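You operate a simulated robot arm through the tools that you are given. There is no shell and no other tool.

The job below is to be done with a simulated two-armed robot. You get a single attempt, and the scene is never put back.

## Task
Dry tile 75 with the air at 3, then shut the air off and turn the cart knob to DRY.
Fine: open the louvre for it; it is dry when its dark patches have gone; end with the air dial at 0 and the louvre shut.

The check looks at the end state, three seconds after you hand in, the way a careful person would. Anything else that was tipped, shoved, dropped, spilled or broken makes it a failure.

## Robot
Two 7-joint arms with two-finger parallel grippers on one trunk that stands fixed in place. Base frame: the origin is at the foot of the trunk, x ahead of it, y to its left, z up. Readings come in m, degrees, newtons and seconds.
The left shoulder is at [0.07, 0.177, 1.17], the right one opposite. With the tool pointing down near the work surface each hand reaches from about 0.1 to 0.7 m from the base axis, measured 20 degrees to its own side. Payload 3.43 kg a hand.
The tool frame of a hand sits at the grasp point between the pads (the TCP): z along the fingers, y along the line on which they close. The tips reach 0.03 m beyond it. The gripper opens to 0.094 m. The fingers are 0.028 m wide and 0.01 m thick; the gripper's body (0.05 by 0.096 m) begins 0.055 m behind the TCP.
Orientation is told as [roll, pitch, yaw] about the base's x, y, z axes, in that order, counted from this pose: with the fingers straight down and closing along the base's y, the tool's x points along the base's -x, its y along +y and its z along -z.

## Interface
- The arms move only by the tool move_arm. It takes "left_targets", "right_targets" or both (then of equal length, played together; a hand with none holds still); each is a list of rows, each a list of 6 numbers: the shift along the tool's x, y, z in units of 400 mm (1.0 is 400 mm), then the turn, a rotation vector about the tool's x, y, z in units of 60 degrees (1.0 is 60 degrees). In form: [[dx, dy, dz, ax, ay, az], ...]. A call has 1 to 20 rows; each row is the pose to reach, as a shift and turn from the pose commanded when the call began, along the tool's axes at that moment. "left_claw" and "right_claw" are, for a hand that has rows, the closure in counts, from 0 (fully open) to 255 (shut), set as the call begins (left out, the last holds). A call with a number of a shift or a turn outside -1 to 1 is refused whole. Each row takes 0.2 s and may step no farther than 0.05 m and 8.6 degrees from the row before; otherwise, or with a gripper value out of range, the whole call is refused. Where a pose cannot be reached the arm comes as near as it can. A force on the tool above 40 N (or 10 N above the force at the start of the call, whichever is more), or a blocked arm, ends the call early, and 0.2 s more pass. Each finger travels about 0.153 m/s and halts on what it meets, pressing with about 36 N; the grip force reading is that of the motor and also rises with nothing between the fingers. The clock runs only during rows and for 0.2 s after the last one: add rows that repeat a pose to give the fingers time. It gives the time, the measured TCP pose, the force on the tool (base axes), the opening and the grip force at its end, in the units of the frame above (readings bear some noise), with the torque about the TCP (base axes, N m) and any sound that the robot's microphone picked up.
- Cameras (640 x 400 px; columns grow to the right, rows downward): "scene" is now at [0.118, 0.0486, 1.4638]; the picture's right is [0.63, -0.77, 0.00], its down [-0.57, -0.47, -0.68] and it looks along [0.52, 0.43, -0.74] (base axes); focal length 314 px, centre (320, 200). "left" rides on the left gripper at [0.076, -0.014, -0.103] in its tool frame; the picture's right is [0.18, 0.98, 0.00], its down [-0.75, 0.14, -0.64] and it looks along [-0.63, 0.12, 0.77] (tool axes); focal length 243 px, centre (320, 200). "right" rides on the right gripper at [0.076, 0.014, -0.103] in its tool frame; the picture's right is [-0.18, 0.98, 0.00], its down [-0.75, -0.14, -0.64] and it looks along [-0.63, -0.12, 0.77] (tool axes); focal length 243 px, centre (320, 200).
- grab_frame(camera): a new picture of that camera. It takes no simulated time.
- move_column(by): slides the trunk up (or, below 0, down) by that many m; the arms and the scene camera ride with it, the base frame stays. It gives what a move gives, with no picture.
- aim_head(pan, tilt): turns the head with the scene camera to pan (to the left, within 86 degrees either way) and tilt (down, from -29 to 69), counted from straight ahead of the robot. It gives what a move gives.
- point_at(camera, pixels): for up to 12 pixels [column, row] of the newest picture of that camera ("zoom" is the newest enlarged one), the place [x, y, z] in the base frame of the surface seen there, good to about 0.002 m, but the place of the scene camera against the robot may be out by one fixed shift of up to 0.012 m in any direction. It takes no simulated time.
- close_up(camera, box): a new picture of the part [left, top, right, bottom] of that camera's present view, enlarged. It takes no simulated time.
- finish_job(): hands the job in; it is judged then, once.

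Leave the grippers open and the arms clear of the work at the hand-in unless told otherwise.

The tools are called after "Emit:" by a JSON object that holds its "name" and its "arguments". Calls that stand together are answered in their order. move_arm: Moves the arms, as the interface text tells. Its arguments: {"type":"object","properties":{"left_targets":{"type":"array"},"left_claw":{"type":"number"},"right_targets":{"type":"array"},"right_claw":{"type":"number"}},"required":[]} The other tools are called the same way: move_column (by) moves the trunk up or down; aim_head (pan, tilt) turns the head that bears the scene camera; grab_frame (camera) takes a picture; point_at (camera, pixels) gives the place of the surface under pixels of a picture; close_up (camera, box) takes an enlarged picture of a part of a camera's view; finish_job () hands the job in.

At the start:

```text
t: 0.0
left_ee_pos: [0.4328, 0.3964, 1.1737]
left_orientation: [0.0, 0.0, -0.1]
left_ft_force: [0.5, -0.6, -0.3]
left_wrist_torque: [0.01, 0.03, 0.01]
left_gripper_width: 0.0942
left_grip_force: 0.0
right_ee_pos: [0.3531, -0.0616, 1.07]
right_orientation: [0.0, 0.0, 0.0]
right_ft_force: [0.2, 0.2, -0.3]
right_wrist_torque: [0.01, 0.02, -0.02]
right_gripper_width: 0.0941
right_grip_force: 0.1
trunk travel left (down, up): [-0.75, 0.09]
head pan, tilt (commanded): [39.4, 47.4]
```

scene: 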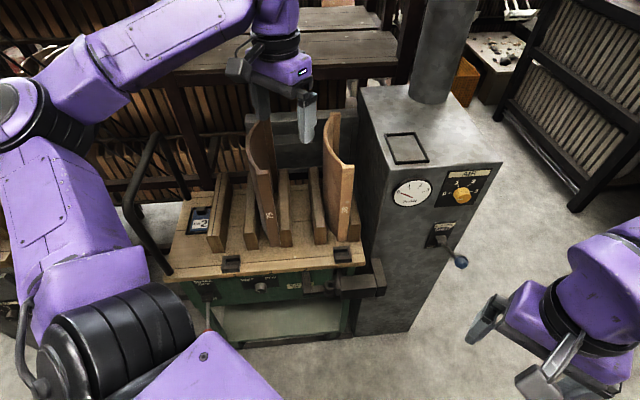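
right: 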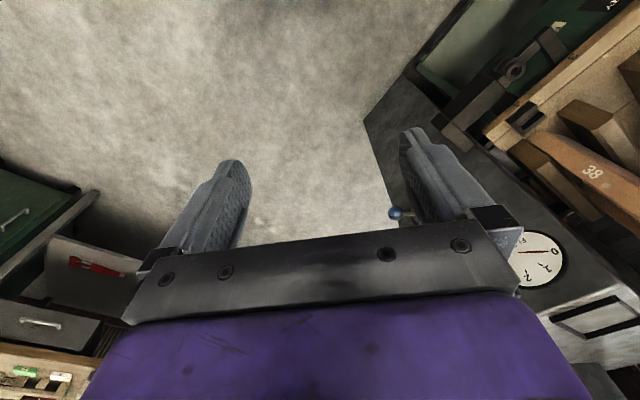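
left: 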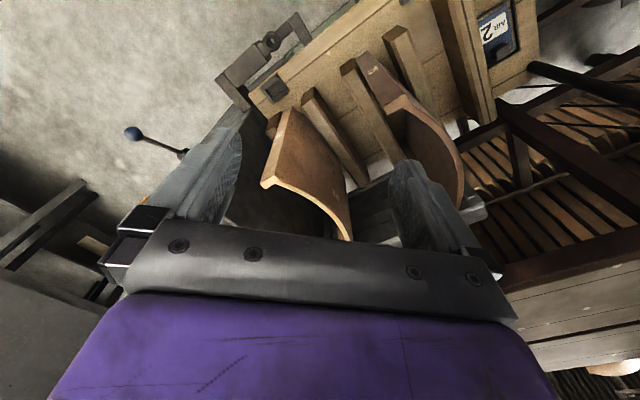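

I see a cart with tiles in slots in front of a grey blower cabinet with an AIR dial, a gauge and a lever with a blue ball. I'll take enlarged views of these parts before I move anything.

Emit:
{"name": "close_up", "arguments": {"camera": "scene", "box": [370, 120, 530, 280]}}

Emit:
{"name": "close_up", "arguments": {"camera": "scene", "box": [160, 90, 400, 240]}}

Emit:
{"name": "close_up", "arguments": {"camera": "scene", "box": [160, 220, 400, 370]}}

```text
2.50 times, centred on (450, 200) of scene
```

zoom: 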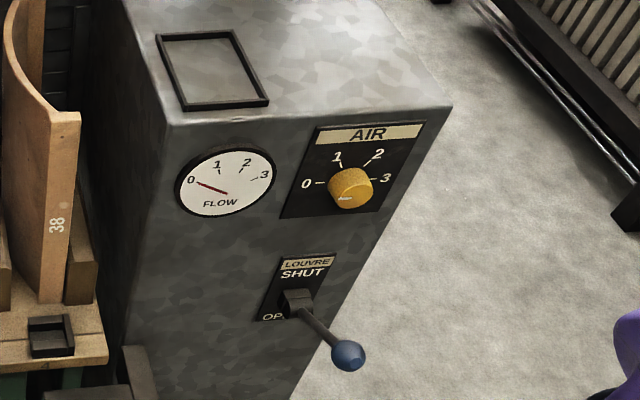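

```text
2.67 times, centred on (280, 165) of scene
```

zoom: 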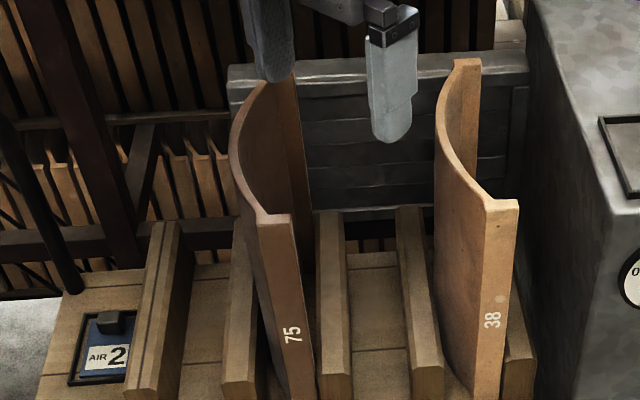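

```text
2.67 times, centred on (280, 295) of scene
```

zoom: 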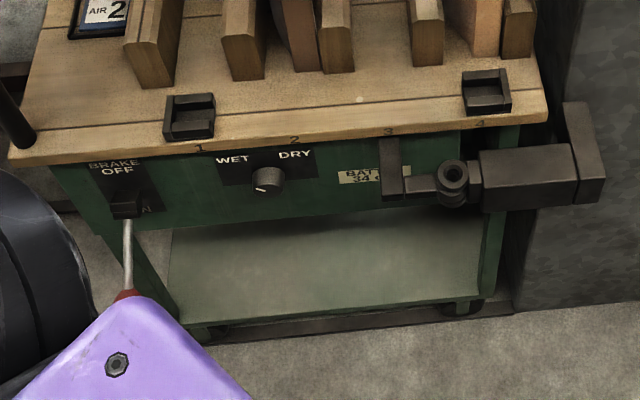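

The AIR dial points at 0, the louvre lever is up at SHUT and the cart knob points at WET. The number 75 tile stands near slot 2 and the number 38 tile near slot 4. Next I'll measure the main points in the scene picture and look at both hand cameras again.

Emit:
{"name": "close_up", "arguments": {"camera": "scene", "box": [220, 90, 380, 190]}}

Emit:
{"name": "point_at", "arguments": {"camera": "scene", "pixels": [[460, 196], [462, 262], [411, 192], [380, 110], [500, 165], [268, 213], [345, 208], [262, 285], [205, 225], [300, 150], [365, 160], [435, 238]]}}

Emit:
{"name": "close_up", "arguments": {"camera": "left", "box": [200, 0, 560, 225]}}

```text
4.00 times, centred on (300, 140) of scene
```

zoom: 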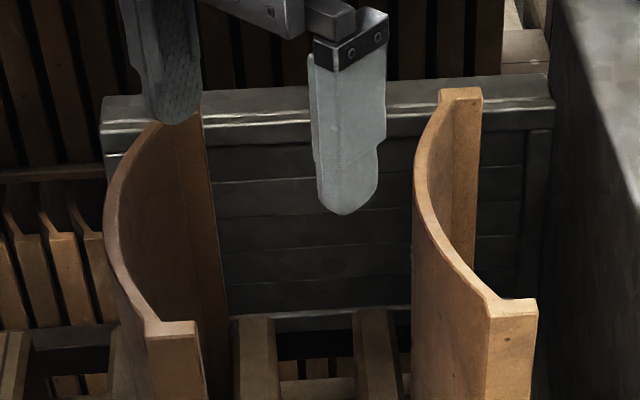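

```text
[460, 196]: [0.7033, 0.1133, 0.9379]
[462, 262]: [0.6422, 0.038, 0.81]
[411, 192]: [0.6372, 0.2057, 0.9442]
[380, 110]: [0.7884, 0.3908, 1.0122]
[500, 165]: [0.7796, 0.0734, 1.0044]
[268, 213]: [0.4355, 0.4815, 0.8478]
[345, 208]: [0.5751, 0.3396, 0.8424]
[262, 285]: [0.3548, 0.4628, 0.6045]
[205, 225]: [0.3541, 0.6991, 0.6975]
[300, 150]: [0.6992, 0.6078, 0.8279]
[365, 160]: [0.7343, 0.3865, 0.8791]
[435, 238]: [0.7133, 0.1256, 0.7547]
```

```text
1.78 times, centred on (380, 112) of left
```

zoom: 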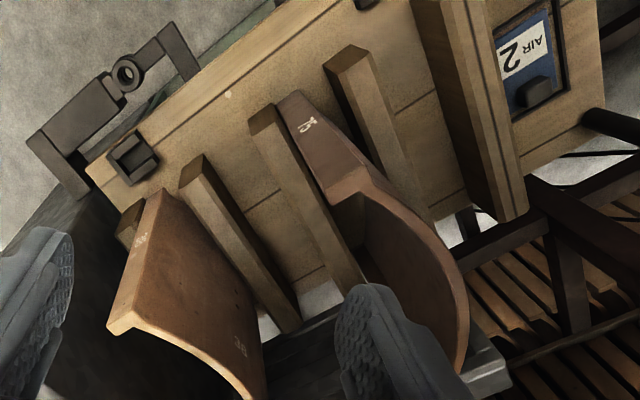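

The cart stands at about 45 degrees to me, with the dark louvre panel behind tiles 75 and 38. Before I move the left arm I'll read the labels and look for the wet patches on tile 75, using tighter enlargements.

Emit:
{"name": "close_up", "arguments": {"camera": "scene", "box": [230, 110, 310, 160]}}

Emit:
{"name": "close_up", "arguments": {"camera": "scene", "box": [190, 265, 310, 340]}}

Emit:
{"name": "close_up", "arguments": {"camera": "scene", "box": [280, 250, 400, 325]}}

Emit:
{"name": "close_up", "arguments": {"camera": "left", "box": [340, 40, 500, 140]}}

Emit:
{"name": "close_up", "arguments": {"camera": "scene", "box": [370, 170, 490, 245]}}

```text
8.00 times, centred on (270, 135) of scene
```

zoom: 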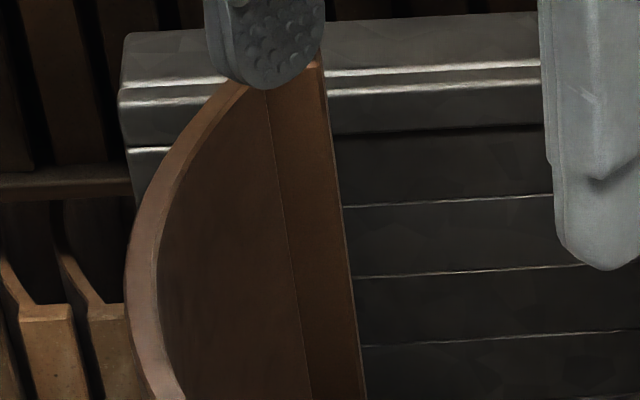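

```text
5.33 times, centred on (250, 302) of scene
```

zoom: 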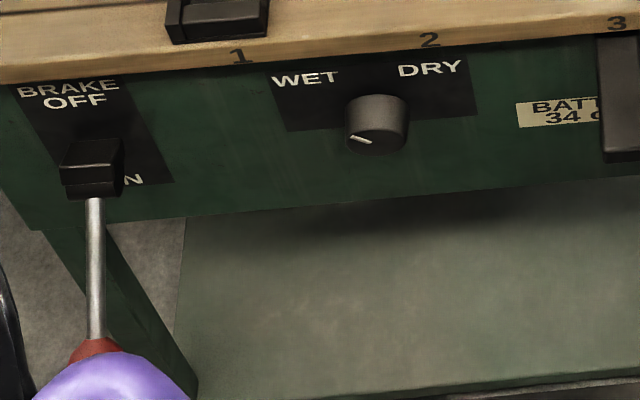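

```text
5.33 times, centred on (340, 288) of scene
```

zoom: 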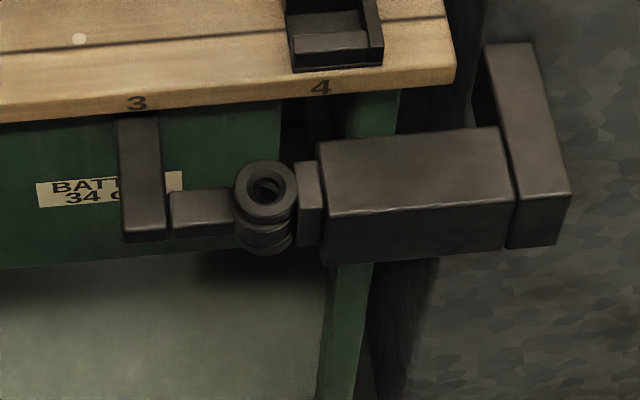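

```text
4.00 times, centred on (420, 90) of left
```

zoom: 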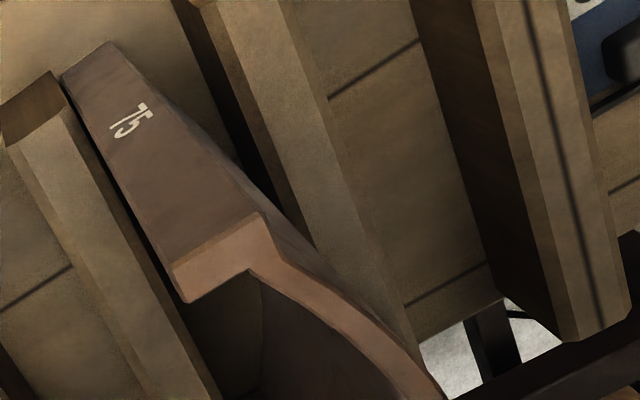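

```text
5.33 times, centred on (430, 208) of scene
```

zoom: 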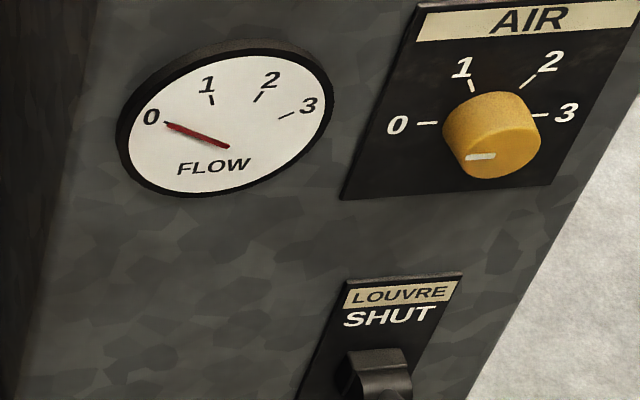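

The zooms confirm the AIR dial at 0, the brake lever at ON and the knob at WET. Now I'll measure the cart knob, its WET and DRY labels, the lever ball and the cabinet plates.

Emit:
{"name": "point_at", "arguments": {"camera": "scene", "pixels": [[261, 284], [257, 282], [247, 280], [270, 278], [280, 275], [240, 290], [286, 272], [208, 300], [208, 320], [300, 310], [240, 262], [330, 250]]}}

Emit:
{"name": "close_up", "arguments": {"camera": "scene", "box": [240, 260, 288, 290]}}

Emit:
{"name": "close_up", "arguments": {"camera": "scene", "box": [420, 215, 484, 275]}}

```text
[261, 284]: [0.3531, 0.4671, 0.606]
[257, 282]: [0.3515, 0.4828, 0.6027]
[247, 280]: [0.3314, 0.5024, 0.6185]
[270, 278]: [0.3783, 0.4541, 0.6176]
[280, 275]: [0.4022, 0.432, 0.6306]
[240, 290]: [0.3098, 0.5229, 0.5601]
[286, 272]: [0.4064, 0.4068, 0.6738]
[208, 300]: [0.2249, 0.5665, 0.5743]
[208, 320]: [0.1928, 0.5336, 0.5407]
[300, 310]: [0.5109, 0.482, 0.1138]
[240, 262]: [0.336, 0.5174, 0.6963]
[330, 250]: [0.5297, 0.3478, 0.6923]
```

```text
13.33 times, centred on (264, 275) of scene
```

zoom: 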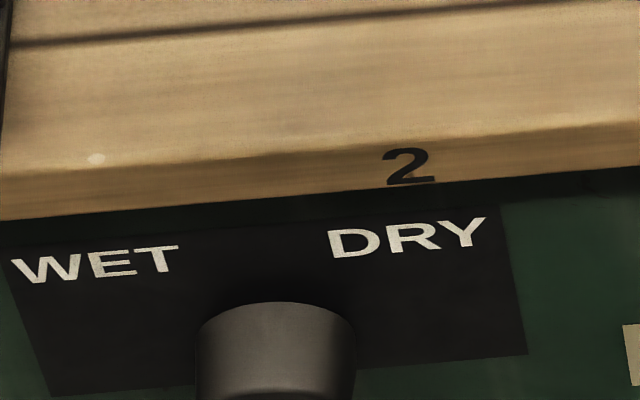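

```text
6.67 times, centred on (452, 245) of scene
```

zoom: 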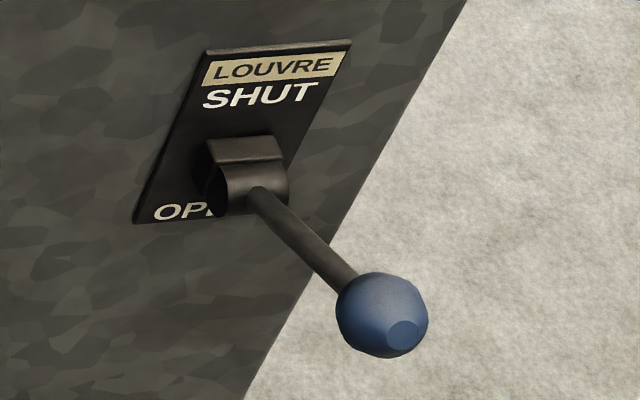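

Here is the layout. The cart and cabinet faces both point toward (-0.7, -0.7). The cabinet face lies at about 0.595 m along n=(0.707, 0.707). The dial is near (0.70, 0.11, 0.93), the lever ball near (0.645, 0.04, 0.80) and the cart knob near (0.353, 0.467, 0.60).

The right arm fits all of these if the tool lies horizontal along n. First I'll turn the right hand 45° in yaw and bring it in front of the cabinet.

Emit:
{"name": "move_arm", "arguments": {"right_targets": [[-0.054, 0.007, 0.03, 0, 0, -0.075], [-0.109, 0.014, 0.06, 0, 0, -0.15], [-0.163, 0.021, 0.09, 0, 0, -0.225], [-0.218, 0.029, 0.12, 0, 0, -0.3], [-0.272, 0.036, 0.15, 0, 0, -0.375], [-0.326, 0.043, 0.18, 0, 0, -0.45], [-0.381, 0.05, 0.21, 0, 0, -0.525], [-0.435, 0.057, 0.24, 0, 0, -0.6], [-0.49, 0.064, 0.27, 0, 0, -0.675], [-0.544, 0.0715, 0.3, 0, 0, -0.75]], "right_claw": 0}}

```text
t: 2.2
left_ee_pos: [0.4332, 0.3959, 1.1744]
left_orientation: [0.0, 0.0, 0.1]
left_ft_force: [0.2, -0.2, -0.5]
left_wrist_torque: [-0.02, 0.03, 0.02]
left_gripper_width: 0.0939
left_grip_force: 0.1
right_ee_pos: [0.4972, -0.0435, 0.9889]
right_orientation: [0.0, -0.1, 30.0]
right_ft_force: [-0.2, -0.1, 0.3]
right_wrist_torque: [0.0, 0.03, -0.02]
right_gripper_width: 0.0941
right_grip_force: 0.0
right hand out of reach, approached as far as the arm can: row 7, 8, 9, 10
trunk travel left (down, up): [-0.75, 0.09]
head pan, tilt (commanded): [39.4, 47.4]
```

The right arm stopped near (0.497, -0.044, 0.989) at yaw 30 because of its reach limit. I'll look at the scene to see how the arm is bent.

Emit:
{"name": "grab_frame", "arguments": {"camera": "scene"}}

Emit:
{"name": "grab_frame", "arguments": {"camera": "right"}}

```text
taken
```

scene: 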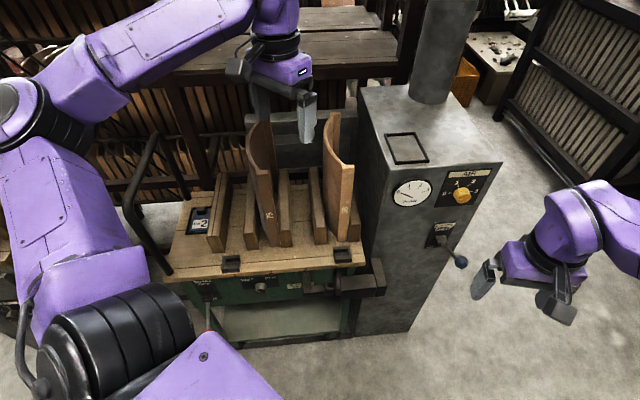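

```text
taken
```

right: 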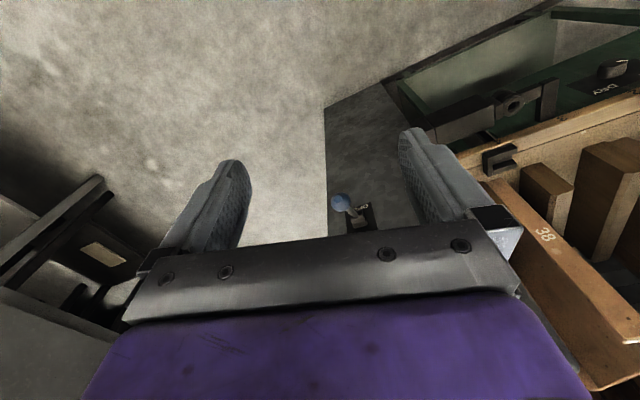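

The arm is still folded, so the limit is probably a wrist joint limit while the tool points down at this height. I'll pitch the tool up toward horizontal in steps and watch how it reaches.

Emit:
{"name": "move_arm", "arguments": {"right_targets": [[0, 0, 0, 0, -0.12, 0], [0, 0, 0, 0, -0.24, 0], [0, 0, 0, 0, -0.36, 0], [0, 0, 0, 0, -0.48, 0], [0, 0, 0, 0, -0.6, 0], [0, 0, 0, 0, -0.7, 0]]}}

```text
t: 3.6
left_ee_pos: [0.4334, 0.3962, 1.1746]
left_orientation: [0.0, 0.0, -0.1]
left_ft_force: [0.0, 0.5, 0.1]
left_wrist_torque: [-0.01, -0.01, 0.0]
left_gripper_width: 0.0941
left_grip_force: 0.0
right_ee_pos: [0.4962, -0.0438, 0.9896]
right_orientation: [0.2, -42.1, 30.1]
right_ft_force: [-0.8, -0.4, 0.5]
right_wrist_torque: [0.02, 0.04, -0.01]
right_gripper_width: 0.094
right_grip_force: 0.1
trunk travel left (down, up): [-0.75, 0.09]
head pan, tilt (commanded): [39.4, 47.4]
```

That worked: pitch is -42° and yaw 30°, with the position held. I'll continue the pitch to -90°.

Emit:
{"name": "move_arm", "arguments": {"right_targets": [[0, 0, 0, 0, -0.12, 0], [0, 0, 0, 0, -0.24, 0], [0, 0, 0, 0, -0.36, 0], [0, 0, 0, 0, -0.48, 0], [0, 0, 0, 0, -0.6, 0], [0, 0, 0, 0, -0.7, 0], [0, 0, 0, 0, -0.8, 0]]}}

```text
t: 5.2
left_ee_pos: [0.4335, 0.3947, 1.1755]
left_orientation: [0.0, 0.0, 0.0]
left_ft_force: [-0.5, 0.1, 0.6]
left_wrist_torque: [0.01, 0.03, 0.0]
left_gripper_width: 0.0943
left_grip_force: 0.1
right_ee_pos: [0.4969, -0.0443, 0.9904]
right_orientation: [137.4, -89.9, -107.4]
right_ft_force: [0.6, 0.2, -0.4]
right_wrist_torque: [-0.03, 0.02, -0.01]
right_gripper_width: 0.0938
right_grip_force: 0.0
trunk travel left (down, up): [-0.75, 0.09]
head pan, tilt (commanded): [39.4, 47.4]
```

The tool is now horizontal, pointing along (cos30, sin30). I'll make a fresh close-up of the lever to get its pivot and ball, and take the right-hand view.

Emit:
{"name": "close_up", "arguments": {"camera": "scene", "box": [404, 215, 500, 275]}}

Emit:
{"name": "point_at", "arguments": {"camera": "zoom", "pixels": [[382, 290], [382, 320], [400, 334], [345, 320], [420, 320], [300, 240], [330, 270], [265, 205], [245, 150], [215, 190], [165, 212], [330, 60]]}}

Emit:
{"name": "grab_frame", "arguments": {"camera": "right"}}

Emit:
{"name": "grab_frame", "arguments": {"camera": "scene"}}

```text
6.67 times, centred on (452, 245) of scene
```

zoom: 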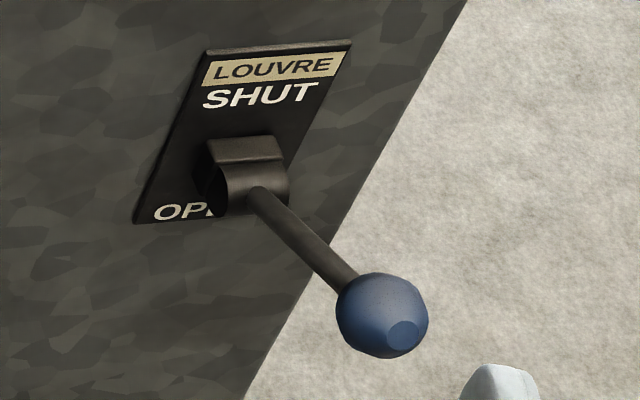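

```text
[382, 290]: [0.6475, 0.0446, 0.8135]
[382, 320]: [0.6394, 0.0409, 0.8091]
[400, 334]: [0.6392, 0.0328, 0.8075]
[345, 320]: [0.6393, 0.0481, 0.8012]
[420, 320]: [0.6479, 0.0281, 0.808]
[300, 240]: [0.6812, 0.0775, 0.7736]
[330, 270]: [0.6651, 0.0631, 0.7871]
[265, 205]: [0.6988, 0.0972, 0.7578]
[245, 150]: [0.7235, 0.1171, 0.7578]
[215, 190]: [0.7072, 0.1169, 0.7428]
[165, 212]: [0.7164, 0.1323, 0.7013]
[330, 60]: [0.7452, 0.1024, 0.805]
```

```text
taken
```

right: 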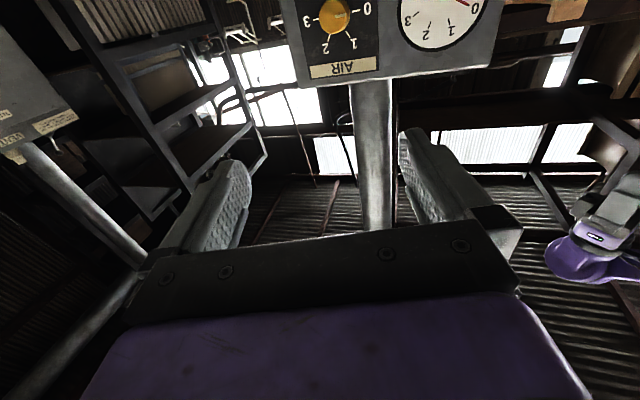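

```text
taken
```

scene: 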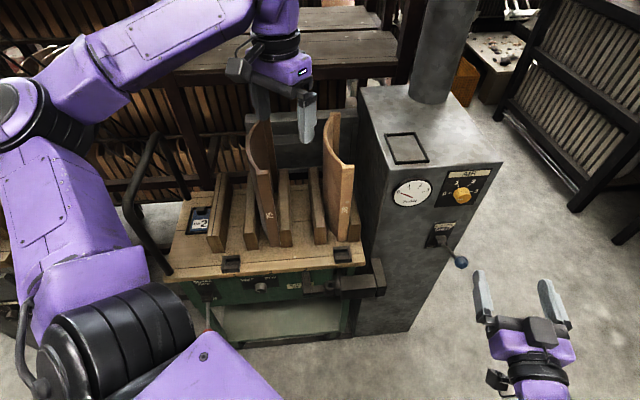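

From the scene camera the lever ball's centre is about (0.650, 0.041, 0.796). The rod slopes up about 30° from a pivot near the face. To check the scene camera's fixed shift, I'll measure the AIR plate and gauge with both the right-hand camera and the scene camera.

Emit:
{"name": "close_up", "arguments": {"camera": "right", "box": [280, 0, 500, 110]}}

Emit:
{"name": "point_at", "arguments": {"camera": "right", "pixels": [[310, 79], [378, 69], [335, 15], [350, 20], [320, 25], [440, 20], [498, 66], [312, 60], [376, 50], [345, 55]]}}

Emit:
{"name": "close_up", "arguments": {"camera": "scene", "box": [382, 160, 510, 240]}}

```text
2.91 times, centred on (390, 55) of right
```

zoom: 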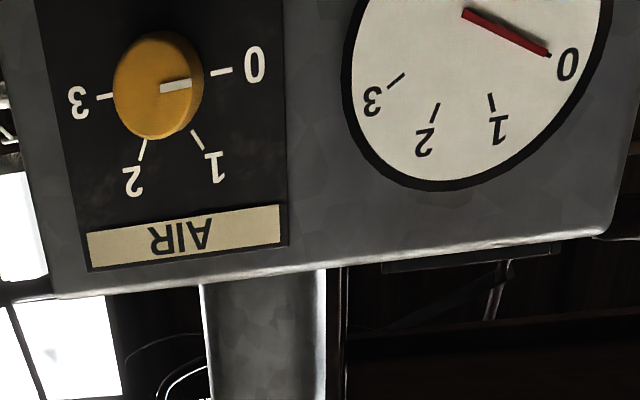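

```text
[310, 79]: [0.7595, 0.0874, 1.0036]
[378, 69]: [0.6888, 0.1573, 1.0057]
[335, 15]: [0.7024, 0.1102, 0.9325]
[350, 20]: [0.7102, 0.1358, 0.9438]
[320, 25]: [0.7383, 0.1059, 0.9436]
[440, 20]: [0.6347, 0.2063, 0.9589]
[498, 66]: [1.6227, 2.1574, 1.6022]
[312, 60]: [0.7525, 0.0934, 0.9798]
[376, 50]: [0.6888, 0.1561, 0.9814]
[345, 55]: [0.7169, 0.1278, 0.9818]
```

```text
5.00 times, centred on (446, 200) of scene
```

zoom: 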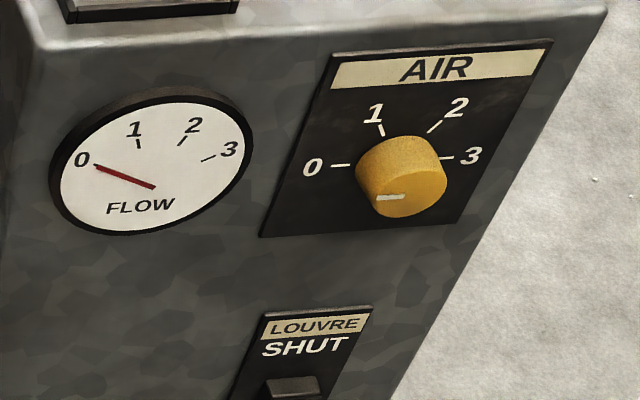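

I'll measure matching features in both views: the dash marks at 0 to 3, the letter I of "AIR", and the tip and pivot of the gauge needle.

Emit:
{"name": "point_at", "arguments": {"camera": "zoom", "pixels": [[341, 165], [381, 130], [433, 128], [446, 158], [434, 69], [98, 166], [153, 187], [390, 197], [405, 190], [425, 195], [400, 150], [370, 180]]}}

Emit:
{"name": "close_up", "arguments": {"camera": "right", "box": [280, 0, 500, 110]}}

Emit:
{"name": "point_at", "arguments": {"camera": "zoom", "pixels": [[220, 72], [195, 132], [143, 147], [105, 97], [180, 236], [550, 53], [467, 14], [162, 88], [150, 95], [187, 84], [120, 90], [150, 45]]}}

```text
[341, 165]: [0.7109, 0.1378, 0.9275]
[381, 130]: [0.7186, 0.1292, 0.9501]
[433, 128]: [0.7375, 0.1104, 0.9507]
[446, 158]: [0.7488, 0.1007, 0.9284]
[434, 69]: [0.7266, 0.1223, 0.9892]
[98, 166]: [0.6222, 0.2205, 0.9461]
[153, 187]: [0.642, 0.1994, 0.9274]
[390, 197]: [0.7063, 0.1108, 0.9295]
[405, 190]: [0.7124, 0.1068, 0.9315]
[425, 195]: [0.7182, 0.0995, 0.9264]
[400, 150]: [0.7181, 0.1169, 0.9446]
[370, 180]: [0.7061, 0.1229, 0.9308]
```

```text
2.91 times, centred on (390, 55) of right
```

zoom: 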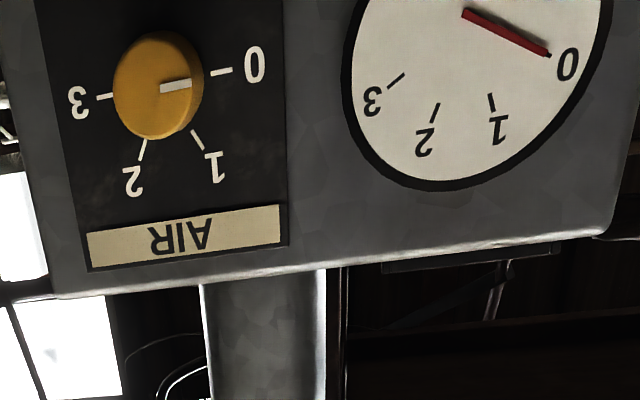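

```text
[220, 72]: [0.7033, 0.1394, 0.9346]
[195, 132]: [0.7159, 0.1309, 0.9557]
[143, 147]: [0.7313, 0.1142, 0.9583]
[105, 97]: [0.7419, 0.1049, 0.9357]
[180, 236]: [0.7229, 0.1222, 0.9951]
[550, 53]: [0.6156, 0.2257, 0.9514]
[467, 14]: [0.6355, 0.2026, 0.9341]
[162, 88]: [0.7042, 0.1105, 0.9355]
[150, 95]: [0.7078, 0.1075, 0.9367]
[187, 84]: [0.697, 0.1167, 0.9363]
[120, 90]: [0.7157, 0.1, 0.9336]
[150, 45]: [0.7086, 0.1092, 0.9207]
```

The right camera reads about (-0.006, +0.003, +0.0065) from the scene camera, so I'll apply that correction. The dial centre is then about (0.7226, 0.1222, 0.935), its front 2 cm off the face. The ball centre is about (0.644, 0.044, 0.8025).

Next I'll finish the yaw to 45°, close the right fingers and come level in front of and above the ball.

Emit:
{"name": "move_arm", "arguments": {"right_targets": [[0.065, -0.019, 0.01, -0.05, 0, 0], [0.13, -0.038, 0.02, -0.1, 0, 0], [0.195, -0.056, 0.03, -0.15, 0, 0], [0.26, -0.075, 0.04, -0.2, 0, 0], [0.326, -0.094, 0.051, -0.25, 0, 0], [0.326, -0.094, 0.051, -0.25, 0, 0]], "right_claw": 255}}

```text
t: 6.6
left_ee_pos: [0.4327, 0.3957, 1.1747]
left_orientation: [-0.1, 0.0, 0.0]
left_ft_force: [-0.1, -0.7, -1.3]
left_wrist_torque: [0.01, -0.01, 0.0]
left_gripper_width: 0.0939
left_grip_force: 0.1
right_ee_pos: [0.5329, -0.0654, 0.8591]
right_orientation: [4.5, -89.9, 40.6]
right_ft_force: [-0.1, 0.5, -0.7]
right_wrist_torque: [0.0, -0.01, 0.0]
right_gripper_width: 0.0002
right_grip_force: 32.9
trunk travel left (down, up): [-0.75, 0.09]
head pan, tilt (commanded): [39.4, 47.4]
```

The hand is aligned, at about 0.33 m along n and 0.423 m sideways, with the fingers shut. Now it moves forward 0.155 m, level, to sit above the ball.

Emit:
{"name": "move_arm", "arguments": {"right_targets": [[0, 0, 0.1, 0, 0, 0], [0, 0, 0.2, 0, 0, 0], [0, 0, 0.3, 0, 0, 0], [0, 0, 0.3875, 0, 0, 0]]}}

Emit:
{"name": "grab_frame", "arguments": {"camera": "scene"}}

Emit:
{"name": "close_up", "arguments": {"camera": "scene", "box": [400, 200, 528, 280]}}

```text
t: 7.6
left_ee_pos: [0.4343, 0.397, 1.1742]
left_orientation: [-0.1, 0.0, -0.1]
left_ft_force: [0.2, 0.3, 0.2]
left_wrist_torque: [0.01, 0.0, -0.04]
left_gripper_width: 0.0938
left_grip_force: 0.0
right_ee_pos: [0.6424, 0.0437, 0.86]
right_orientation: [-4.4, -89.9, 49.5]
right_ft_force: [-0.4, 0.7, -0.1]
right_wrist_torque: [0.02, -0.04, 0.0]
right_gripper_width: 0.0
right_grip_force: 33.2
trunk travel left (down, up): [-0.75, 0.09]
head pan, tilt (commanded): [39.4, 47.4]
```

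```text
taken
```

scene: 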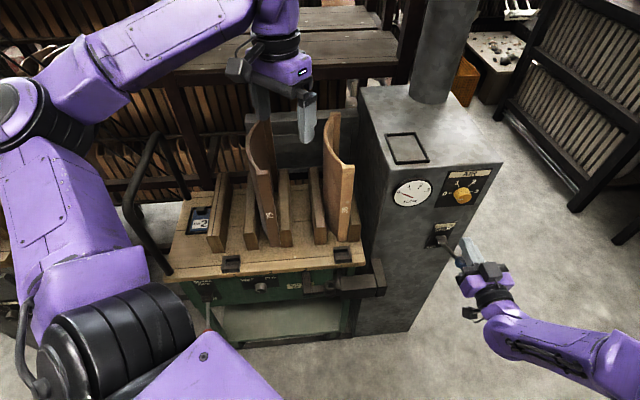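

```text
5.00 times, centred on (464, 240) of scene
```

zoom: 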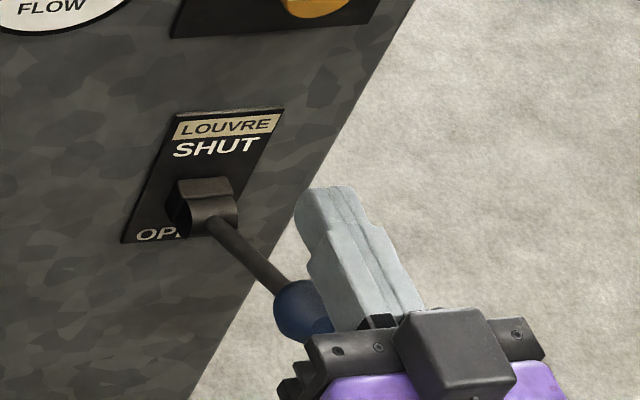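

The closed fingers sit over the ball: they are at s≈0.423 and the ball is at 0.424. I'll now press straight down in small steps toward OPEN. The 40 N limit guards the end stop.

Emit:
{"name": "move_arm", "arguments": {"right_targets": [[0.04, 0, 0, 0, 0, 0], [0.07, 0, 0, 0, 0, 0], [0.1, 0, 0, 0, 0, 0], [0.13, 0, 0, 0, 0, 0], [0.16, 0, 0, 0, 0, 0], [0.19, 0, 0, 0, 0, 0], [0.22, 0, 0, 0, 0, 0], [0.25, 0, 0, 0, 0, 0], [0.28, 0, 0, 0, 0, 0], [0.31, 0, 0, 0, 0, 0], [0.34, 0, 0, 0, 0, 0]]}}

Emit:
{"name": "close_up", "arguments": {"camera": "scene", "box": [400, 200, 528, 280]}}

```text
t: 10.0
left_ee_pos: [0.4324, 0.3962, 1.1748]
left_orientation: [0.0, -0.1, 0.0]
left_ft_force: [-0.3, 0.0, -0.4]
left_wrist_torque: [0.02, -0.01, 0.01]
left_gripper_width: 0.0941
left_grip_force: 0.1
right_ee_pos: [0.6287, 0.0407, 0.7348]
right_orientation: [58.6, -89.9, -13.5]
right_ft_force: [-0.1, 1.3, 0.4]
right_wrist_torque: [0.0, 0.01, 0.03]
right_gripper_width: 0.0003
right_grip_force: 33.0
right hand out of reach, approached as far as the arm can: row 10, 11
trunk travel left (down, up): [-0.75, 0.09]
head pan, tilt (commanded): [39.4, 47.4]
```

```text
5.00 times, centred on (464, 240) of scene
```

zoom: 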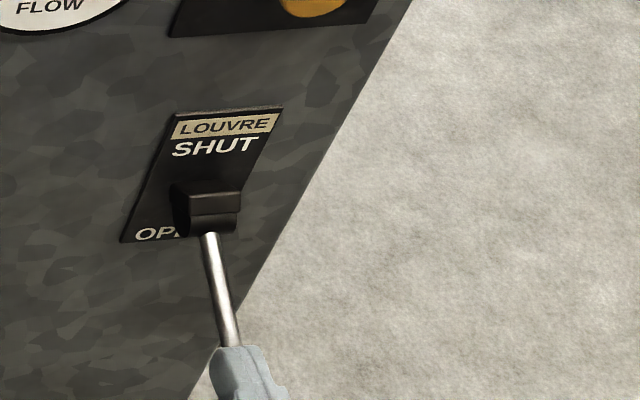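

The lever has swung down. The arm stopped on its reach limit at z=0.735, with little force left. I'll lift a little, back off 0.1 m and look at the lever.

Emit:
{"name": "move_arm", "arguments": {"right_targets": [[-0.04, 0, -0.02, 0, 0, 0], [-0.08, 0, -0.1, 0, 0, 0], [-0.08, 0, -0.2, 0, 0, 0], [-0.08, 0, -0.3, 0, 0, 0], [-0.08, 0, -0.4, 0, 0, 0]]}}

Emit:
{"name": "grab_frame", "arguments": {"camera": "scene"}}

Emit:
{"name": "close_up", "arguments": {"camera": "scene", "box": [400, 200, 528, 280]}}

Emit:
{"name": "close_up", "arguments": {"camera": "scene", "box": [220, 90, 380, 190]}}

```text
t: 11.2
left_ee_pos: [0.4327, 0.395, 1.1754]
left_orientation: [-0.1, 0.0, 0.0]
left_ft_force: [1.0, -0.2, 0.5]
left_wrist_torque: [0.04, 0.02, 0.0]
left_gripper_width: 0.094
left_grip_force: 0.0
right_ee_pos: [0.5162, -0.0748, 0.7659]
right_orientation: [-173.5, -89.9, -141.5]
right_ft_force: [0.0, -0.1, 0.1]
right_wrist_torque: [0.02, 0.0, 0.02]
right_gripper_width: 0.0
right_grip_force: 33.2
trunk travel left (down, up): [-0.75, 0.09]
head pan, tilt (commanded): [39.4, 47.4]
```

```text
taken
```

scene: 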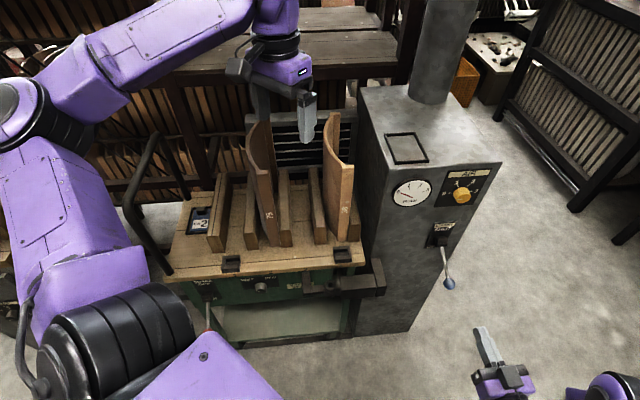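

```text
5.00 times, centred on (464, 240) of scene
```

zoom: 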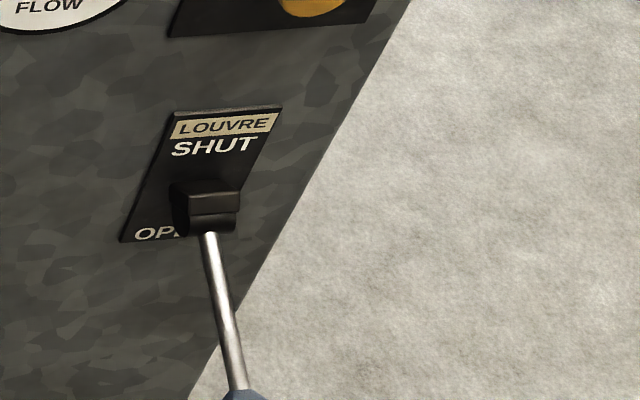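

```text
4.00 times, centred on (300, 140) of scene
```

zoom: 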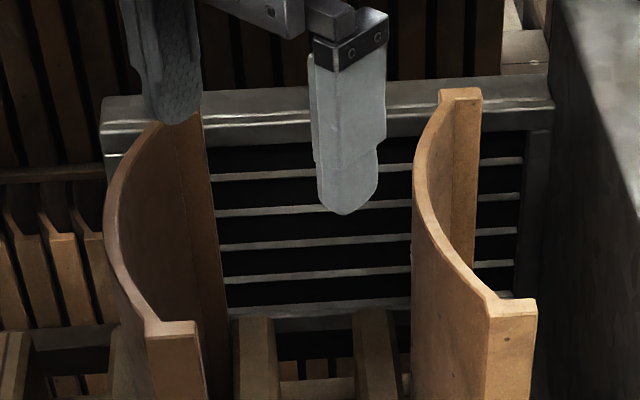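

The louvre slats behind the tiles are now open and the lever hangs down at OPEN. I'll measure the ball and rod to confirm the lever angle.

Emit:
{"name": "close_up", "arguments": {"camera": "scene", "box": [400, 230, 496, 290]}}

Emit:
{"name": "point_at", "arguments": {"camera": "scene", "pixels": [[449, 284], [449, 280], [443, 256], [445, 265], [447, 275], [442, 249]]}}

Emit:
{"name": "point_at", "arguments": {"camera": "scene", "pixels": [[262, 128], [258, 150], [268, 172], [341, 113], [330, 130], [352, 165], [273, 120], [306, 140], [250, 230], [285, 170]]}}

```text
6.67 times, centred on (448, 260) of scene
```

zoom: 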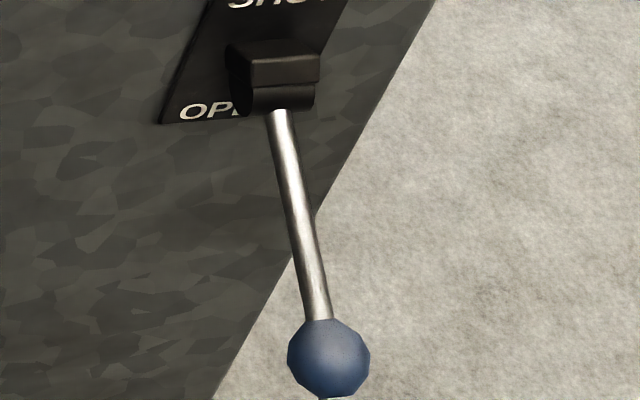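

```text
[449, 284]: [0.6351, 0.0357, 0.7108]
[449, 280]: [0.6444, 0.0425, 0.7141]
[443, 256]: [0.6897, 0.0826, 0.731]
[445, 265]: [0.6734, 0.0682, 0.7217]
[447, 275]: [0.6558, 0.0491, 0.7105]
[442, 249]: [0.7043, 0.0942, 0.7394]
```

```text
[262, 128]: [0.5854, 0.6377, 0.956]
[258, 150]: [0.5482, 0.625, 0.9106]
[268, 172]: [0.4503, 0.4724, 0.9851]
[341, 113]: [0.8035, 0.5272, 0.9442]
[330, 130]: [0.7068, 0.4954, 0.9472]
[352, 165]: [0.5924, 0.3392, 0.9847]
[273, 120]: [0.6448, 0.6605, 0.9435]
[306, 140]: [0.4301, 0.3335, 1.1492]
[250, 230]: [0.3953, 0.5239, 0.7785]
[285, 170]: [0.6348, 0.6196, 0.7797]
```

The lever is at about -24°; shut was +31°. It stopped where the finger ran out of reach, so it may not be fully open. I want to lower the trunk for more reach, so first I'll check where the left arm's links are relative to the tiles, whose tops are near z=0.99.

Emit:
{"name": "point_at", "arguments": {"camera": "scene", "pixels": [[40, 110], [60, 200], [100, 260], [210, 370], [130, 310], [180, 30], [20, 90], [240, 70], [280, 70], [30, 320], [150, 130], [110, 380]]}}

```text
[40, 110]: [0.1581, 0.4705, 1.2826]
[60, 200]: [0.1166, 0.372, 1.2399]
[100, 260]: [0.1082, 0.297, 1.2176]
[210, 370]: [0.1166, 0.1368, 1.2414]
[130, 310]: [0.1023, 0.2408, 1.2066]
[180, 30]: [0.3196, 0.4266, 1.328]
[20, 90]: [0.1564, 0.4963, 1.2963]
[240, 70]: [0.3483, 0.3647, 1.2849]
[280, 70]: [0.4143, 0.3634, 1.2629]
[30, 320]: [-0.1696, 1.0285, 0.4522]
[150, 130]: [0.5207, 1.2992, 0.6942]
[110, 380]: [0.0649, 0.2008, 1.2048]
```

The whole left arm lies between z≈1.15 and 1.33, with its finger tips lowest. Before choosing where to park it, I'll measure the cart handle and nearby objects on the left.

Emit:
{"name": "point_at", "arguments": {"camera": "scene", "pixels": [[128, 205], [152, 137], [170, 160], [190, 200], [150, 240], [165, 272], [200, 215], [225, 195], [200, 60], [100, 160]]}}

Emit:
{"name": "grab_frame", "arguments": {"camera": "left"}}

```text
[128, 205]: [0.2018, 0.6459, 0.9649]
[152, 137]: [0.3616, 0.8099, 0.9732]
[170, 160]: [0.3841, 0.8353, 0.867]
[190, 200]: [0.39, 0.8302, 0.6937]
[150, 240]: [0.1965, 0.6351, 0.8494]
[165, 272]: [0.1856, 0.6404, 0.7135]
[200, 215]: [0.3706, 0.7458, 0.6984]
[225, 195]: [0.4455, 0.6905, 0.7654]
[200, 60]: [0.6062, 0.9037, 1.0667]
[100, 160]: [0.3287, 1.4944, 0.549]
```

```text
taken
```

left: 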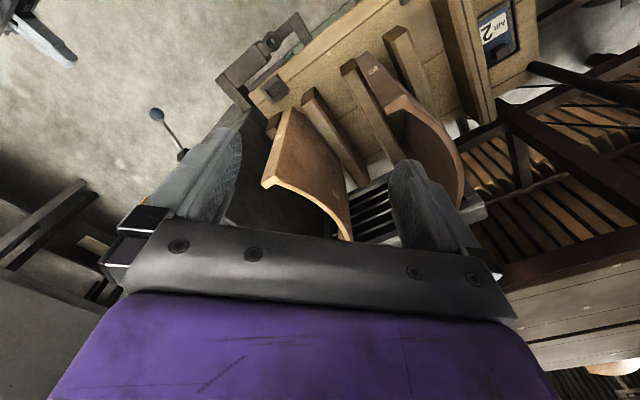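

The cart handle top is at z≈0.98. I'll move the left hand off the tiles to the left side of the cart and yaw it -45°. That clears the tiles for lowering the trunk and lets its camera view the outer face of tile 75.

Emit:
{"name": "move_arm", "arguments": {"left_targets": [[0.03, 0.078, -0.0075, 0, 0, 0.075], [0.061, 0.155, -0.015, 0, 0, 0.15], [0.091, 0.233, -0.0225, 0, 0, 0.225], [0.122, 0.311, -0.03, 0, 0, 0.3], [0.152, 0.388, -0.0375, 0, 0, 0.375], [0.183, 0.466, -0.045, 0, 0, 0.45], [0.213, 0.544, -0.0525, 0, 0, 0.525], [0.244, 0.622, -0.06, 0, 0, 0.6], [0.274, 0.7, -0.0675, 0, 0, 0.675], [0.305, 0.777, -0.075, 0, 0, 0.75]], "left_claw": 0}}

Emit:
{"name": "grab_frame", "arguments": {"camera": "left"}}

Emit:
{"name": "grab_frame", "arguments": {"camera": "scene"}}

```text
t: 13.4
left_ee_pos: [0.3313, 0.7231, 1.21]
left_orientation: [0.0, 0.0, -44.9]
left_ft_force: [0.3, 0.4, -0.2]
left_wrist_torque: [-0.04, 0.0, -0.04]
left_gripper_width: 0.094
left_grip_force: 0.0
left hand out of reach, approached as far as the arm can: row 4, 5, 6, 7, 8, 9, 10
right_ee_pos: [0.5158, -0.0741, 0.7661]
right_orientation: [-83.8, -90.0, 129.0]
right_ft_force: [0.2, -0.1, 0.8]
right_wrist_torque: [0.02, 0.01, 0.01]
right_gripper_width: 0.0
right_grip_force: 32.9
trunk travel left (down, up): [-0.75, 0.09]
head pan, tilt (commanded): [39.4, 47.4]
```

```text
taken
```

left: 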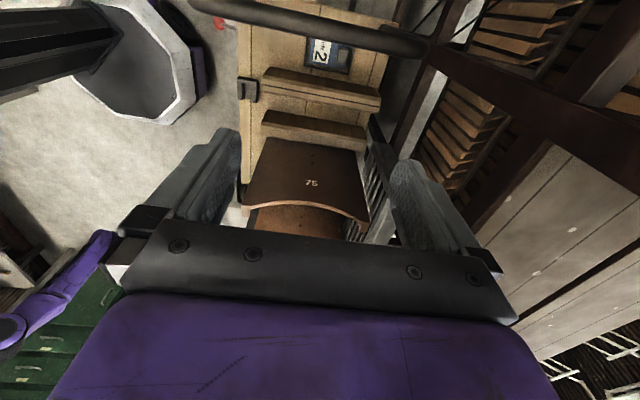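

```text
taken
```

scene: 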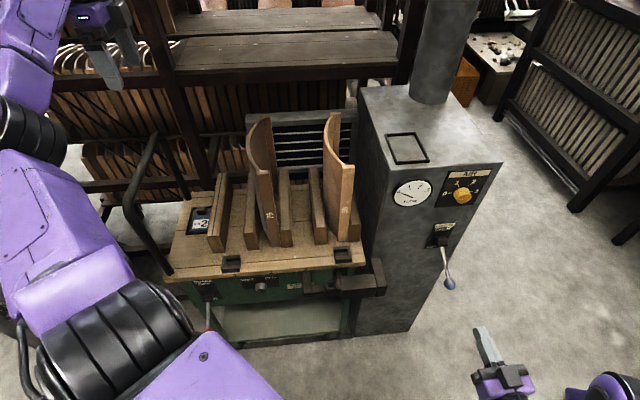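

The left camera now sees the outer face of tile 75 with its number. I'll enlarge it to look for the dark patches.

Emit:
{"name": "close_up", "arguments": {"camera": "left", "box": [228, 120, 388, 220]}}

Emit:
{"name": "close_up", "arguments": {"camera": "scene", "box": [236, 105, 364, 185]}}

```text
4.00 times, centred on (308, 170) of left
```

zoom: 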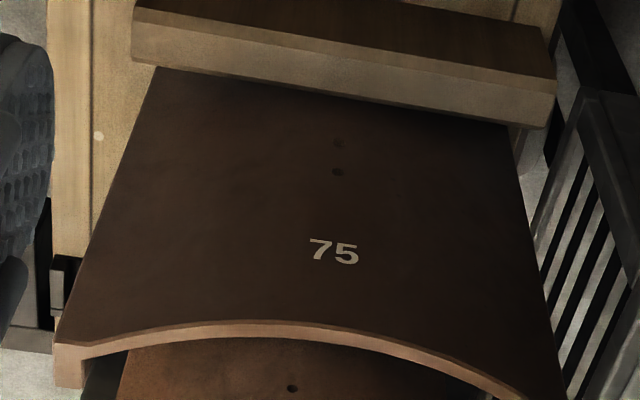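

```text
5.00 times, centred on (300, 145) of scene
```

zoom: 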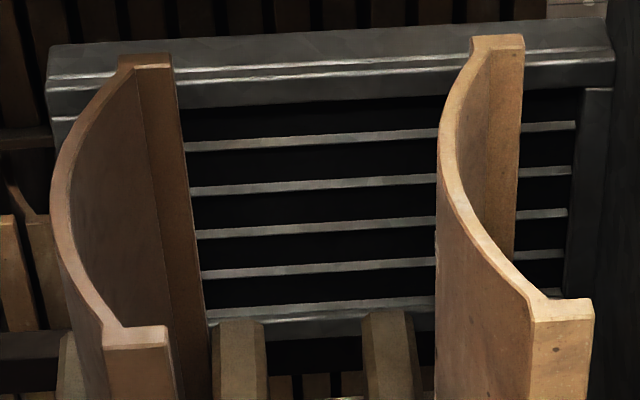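

Tile 75's outer face looks uniformly dark, and I'll use this view for comparison later. The left hand is clear of the tiles, so I'll lower the trunk by 0.12 m for better reach at the lever and dial.

Emit:
{"name": "move_column", "arguments": {"by": -0.12}}

Emit:
{"name": "grab_frame", "arguments": {"camera": "scene"}}

Emit:
{"name": "grab_frame", "arguments": {"camera": "left"}}

Emit:
{"name": "grab_frame", "arguments": {"camera": "right"}}

```text
t: 14.9
left_ee_pos: [0.3309, 0.7226, 1.0893]
left_orientation: [0.0, 0.0, -45.0]
left_ft_force: [1.6, 0.9, 0.7]
left_wrist_torque: [0.03, 0.01, -0.02]
left_gripper_width: 0.094
left_grip_force: 0.1
right_ee_pos: [0.5171, -0.0748, 0.6459]
right_orientation: [135.1, -90.0, -90.1]
right_ft_force: [0.0, 0.2, 0.2]
right_wrist_torque: [0.0, -0.04, 0.03]
right_gripper_width: 0.0
right_grip_force: 33.0
trunk travel left (down, up): [-0.63, 0.21]
head pan, tilt (commanded): [39.4, 47.4]
```

```text
taken
```

scene: 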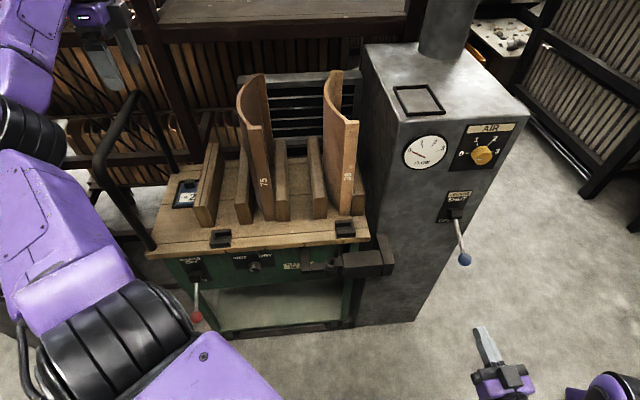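

```text
taken
```

left: 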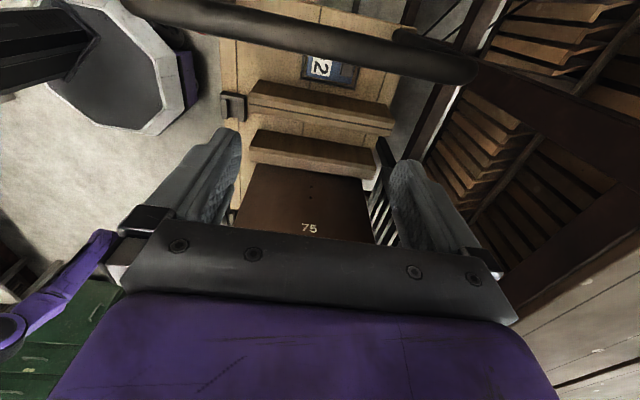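

```text
taken
```

right: 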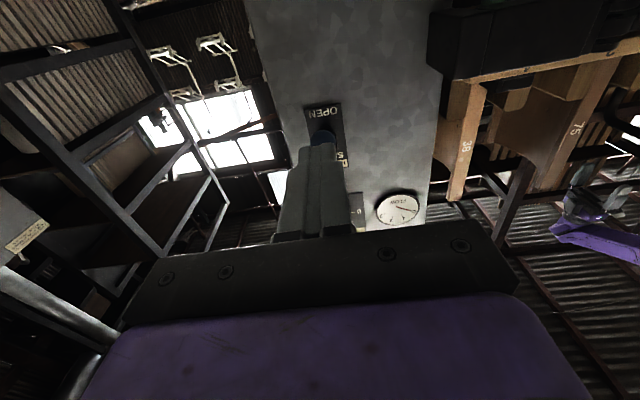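

The trunk is lowered. The red-ended lever is the brake, and everything is undisturbed. I'll raise the right hand to z≈0.77 and move it forward above the lever ball again.

Emit:
{"name": "move_arm", "arguments": {"right_targets": [[-0.105, -0.005, 0, 0, 0, 0], [-0.21, -0.01, 0, 0, 0, 0], [-0.3125, -0.0145, 0, 0, 0, 0], [-0.3125, -0.0145, 0.105, 0, 0, 0], [-0.3125, -0.0145, 0.21, 0, 0, 0], [-0.3125, -0.0145, 0.315, 0, 0, 0], [-0.3125, -0.0145, 0.42, 0, 0, 0]]}}

Emit:
{"name": "grab_frame", "arguments": {"camera": "scene"}}

```text
t: 16.5
left_ee_pos: [0.3324, 0.7236, 1.0896]
left_orientation: [-0.1, 0.0, -44.9]
left_ft_force: [0.1, -1.1, 1.0]
left_wrist_torque: [0.0, 0.04, 0.01]
left_gripper_width: 0.0941
left_grip_force: 0.0
right_ee_pos: [0.6394, 0.0448, 0.7731]
right_orientation: [47.9, -89.8, -2.8]
right_ft_force: [-0.2, -0.1, -0.1]
right_wrist_torque: [0.0, -0.02, 0.0]
right_gripper_width: 0.0
right_grip_force: 32.8
trunk travel left (down, up): [-0.63, 0.21]
head pan, tilt (commanded): [39.4, 47.4]
```

```text
taken
```

scene: 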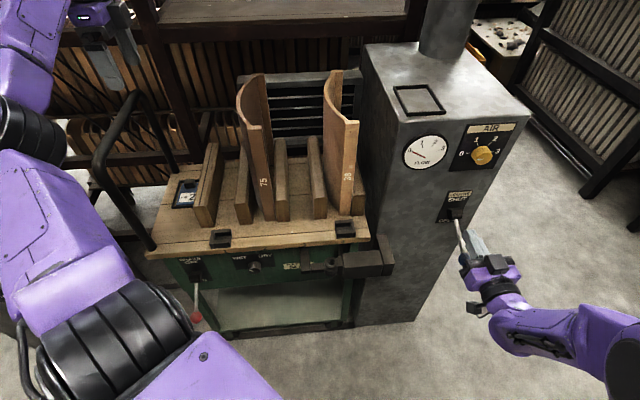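

The fingers are above the ball again, at z=0.773. I'll press down to about z=0.69 to bring the lever to its open stop.

Emit:
{"name": "move_arm", "arguments": {"right_targets": [[0.05, 0, 0, 0, 0, 0], [0.09, 0, 0, 0, 0, 0], [0.115, 0, 0, 0, 0, 0], [0.135, 0, 0, 0, 0, 0], [0.155, 0, 0, 0, 0, 0], [0.175, 0, 0, 0, 0, 0], [0.195, 0, 0, 0, 0, 0]]}}

Emit:
{"name": "close_up", "arguments": {"camera": "scene", "box": [410, 190, 506, 250]}}

```text
t: 17.6
left_ee_pos: [0.3283, 0.7207, 1.094]
left_orientation: [0.2, -0.1, -45.0]
left_ft_force: [0.6, -0.5, 0.6]
left_wrist_torque: [-0.01, -0.02, -0.02]
left_gripper_width: 0.094
left_grip_force: 0.0
right_ee_pos: [0.6376, 0.0417, 0.729]
right_orientation: [-175.1, -88.4, -140.0]
right_ft_force: [-20.8, -4.9, 22.7]
right_wrist_torque: [0.4, -0.29, 0.28]
right_gripper_width: 0.0
right_grip_force: 32.9
trunk travel left (down, up): [-0.63, 0.21]
head pan, tilt (commanded): [39.4, 47.4]
stopped in row 5 (right hand): the force on the tool passed its limit at 44 N (the readings are from after the stop); the commanded pose is now the measured one
```

```text
6.67 times, centred on (458, 220) of scene
```

zoom: 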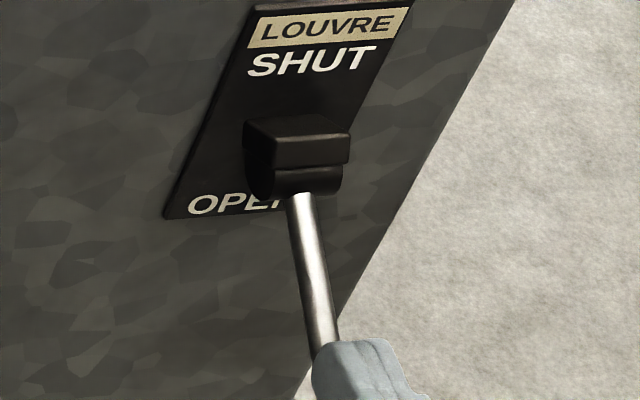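

The lever met its open stop at 44 N, so the louvre is fully open. I'll lift off the ball, back away, and raise the hand to the dial height z≈0.935 with the gripper open.

Emit:
{"name": "move_arm", "arguments": {"right_targets": [[-0.05, 0, -0.01, 0, 0, 0], [-0.1, 0, -0.05, 0, 0, 0], [-0.1, 0, -0.15, 0, 0, 0], [-0.1, 0, -0.25, 0, 0, 0], [-0.1, 0, -0.35, 0, 0, 0], [-0.2, 0, -0.35, 0, 0, 0], [-0.3, 0, -0.35, 0, 0, 0], [-0.4, 0, -0.35, 0, 0, 0], [-0.515, 0, -0.35, 0, 0, 0]]}}

Emit:
{"name": "grab_frame", "arguments": {"camera": "scene"}}

Emit:
{"name": "grab_frame", "arguments": {"camera": "right"}}

```text
t: 19.6
left_ee_pos: [0.3306, 0.7218, 1.0901]
left_orientation: [0.0, 0.0, -45.0]
left_ft_force: [-0.4, 0.5, 0.4]
left_wrist_torque: [0.0, -0.03, 0.0]
left_gripper_width: 0.0939
left_grip_force: 0.0
right_ee_pos: [0.5356, -0.0576, 0.926]
right_orientation: [-176.4, -89.0, -138.5]
right_ft_force: [0.3, 0.8, 0.1]
right_wrist_torque: [0.02, 0.0, 0.0]
right_gripper_width: 0.0001
right_grip_force: 33.4
trunk travel left (down, up): [-0.63, 0.21]
head pan, tilt (commanded): [39.4, 47.4]
```

```text
taken
```

scene: 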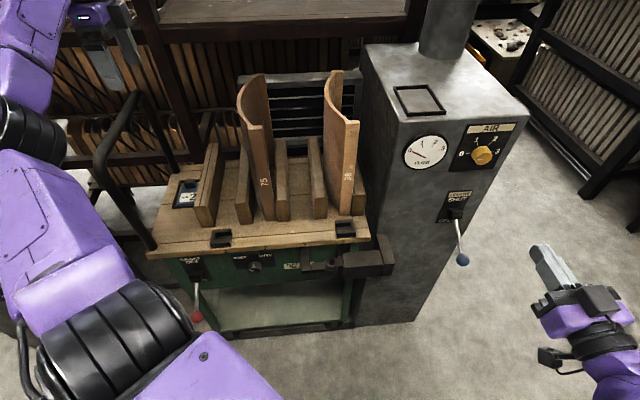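

```text
taken
```

right: 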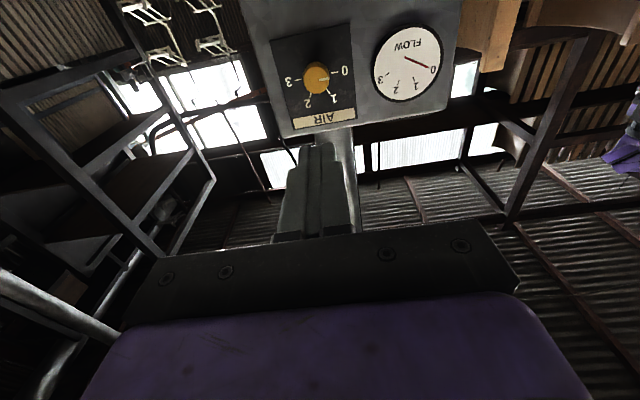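

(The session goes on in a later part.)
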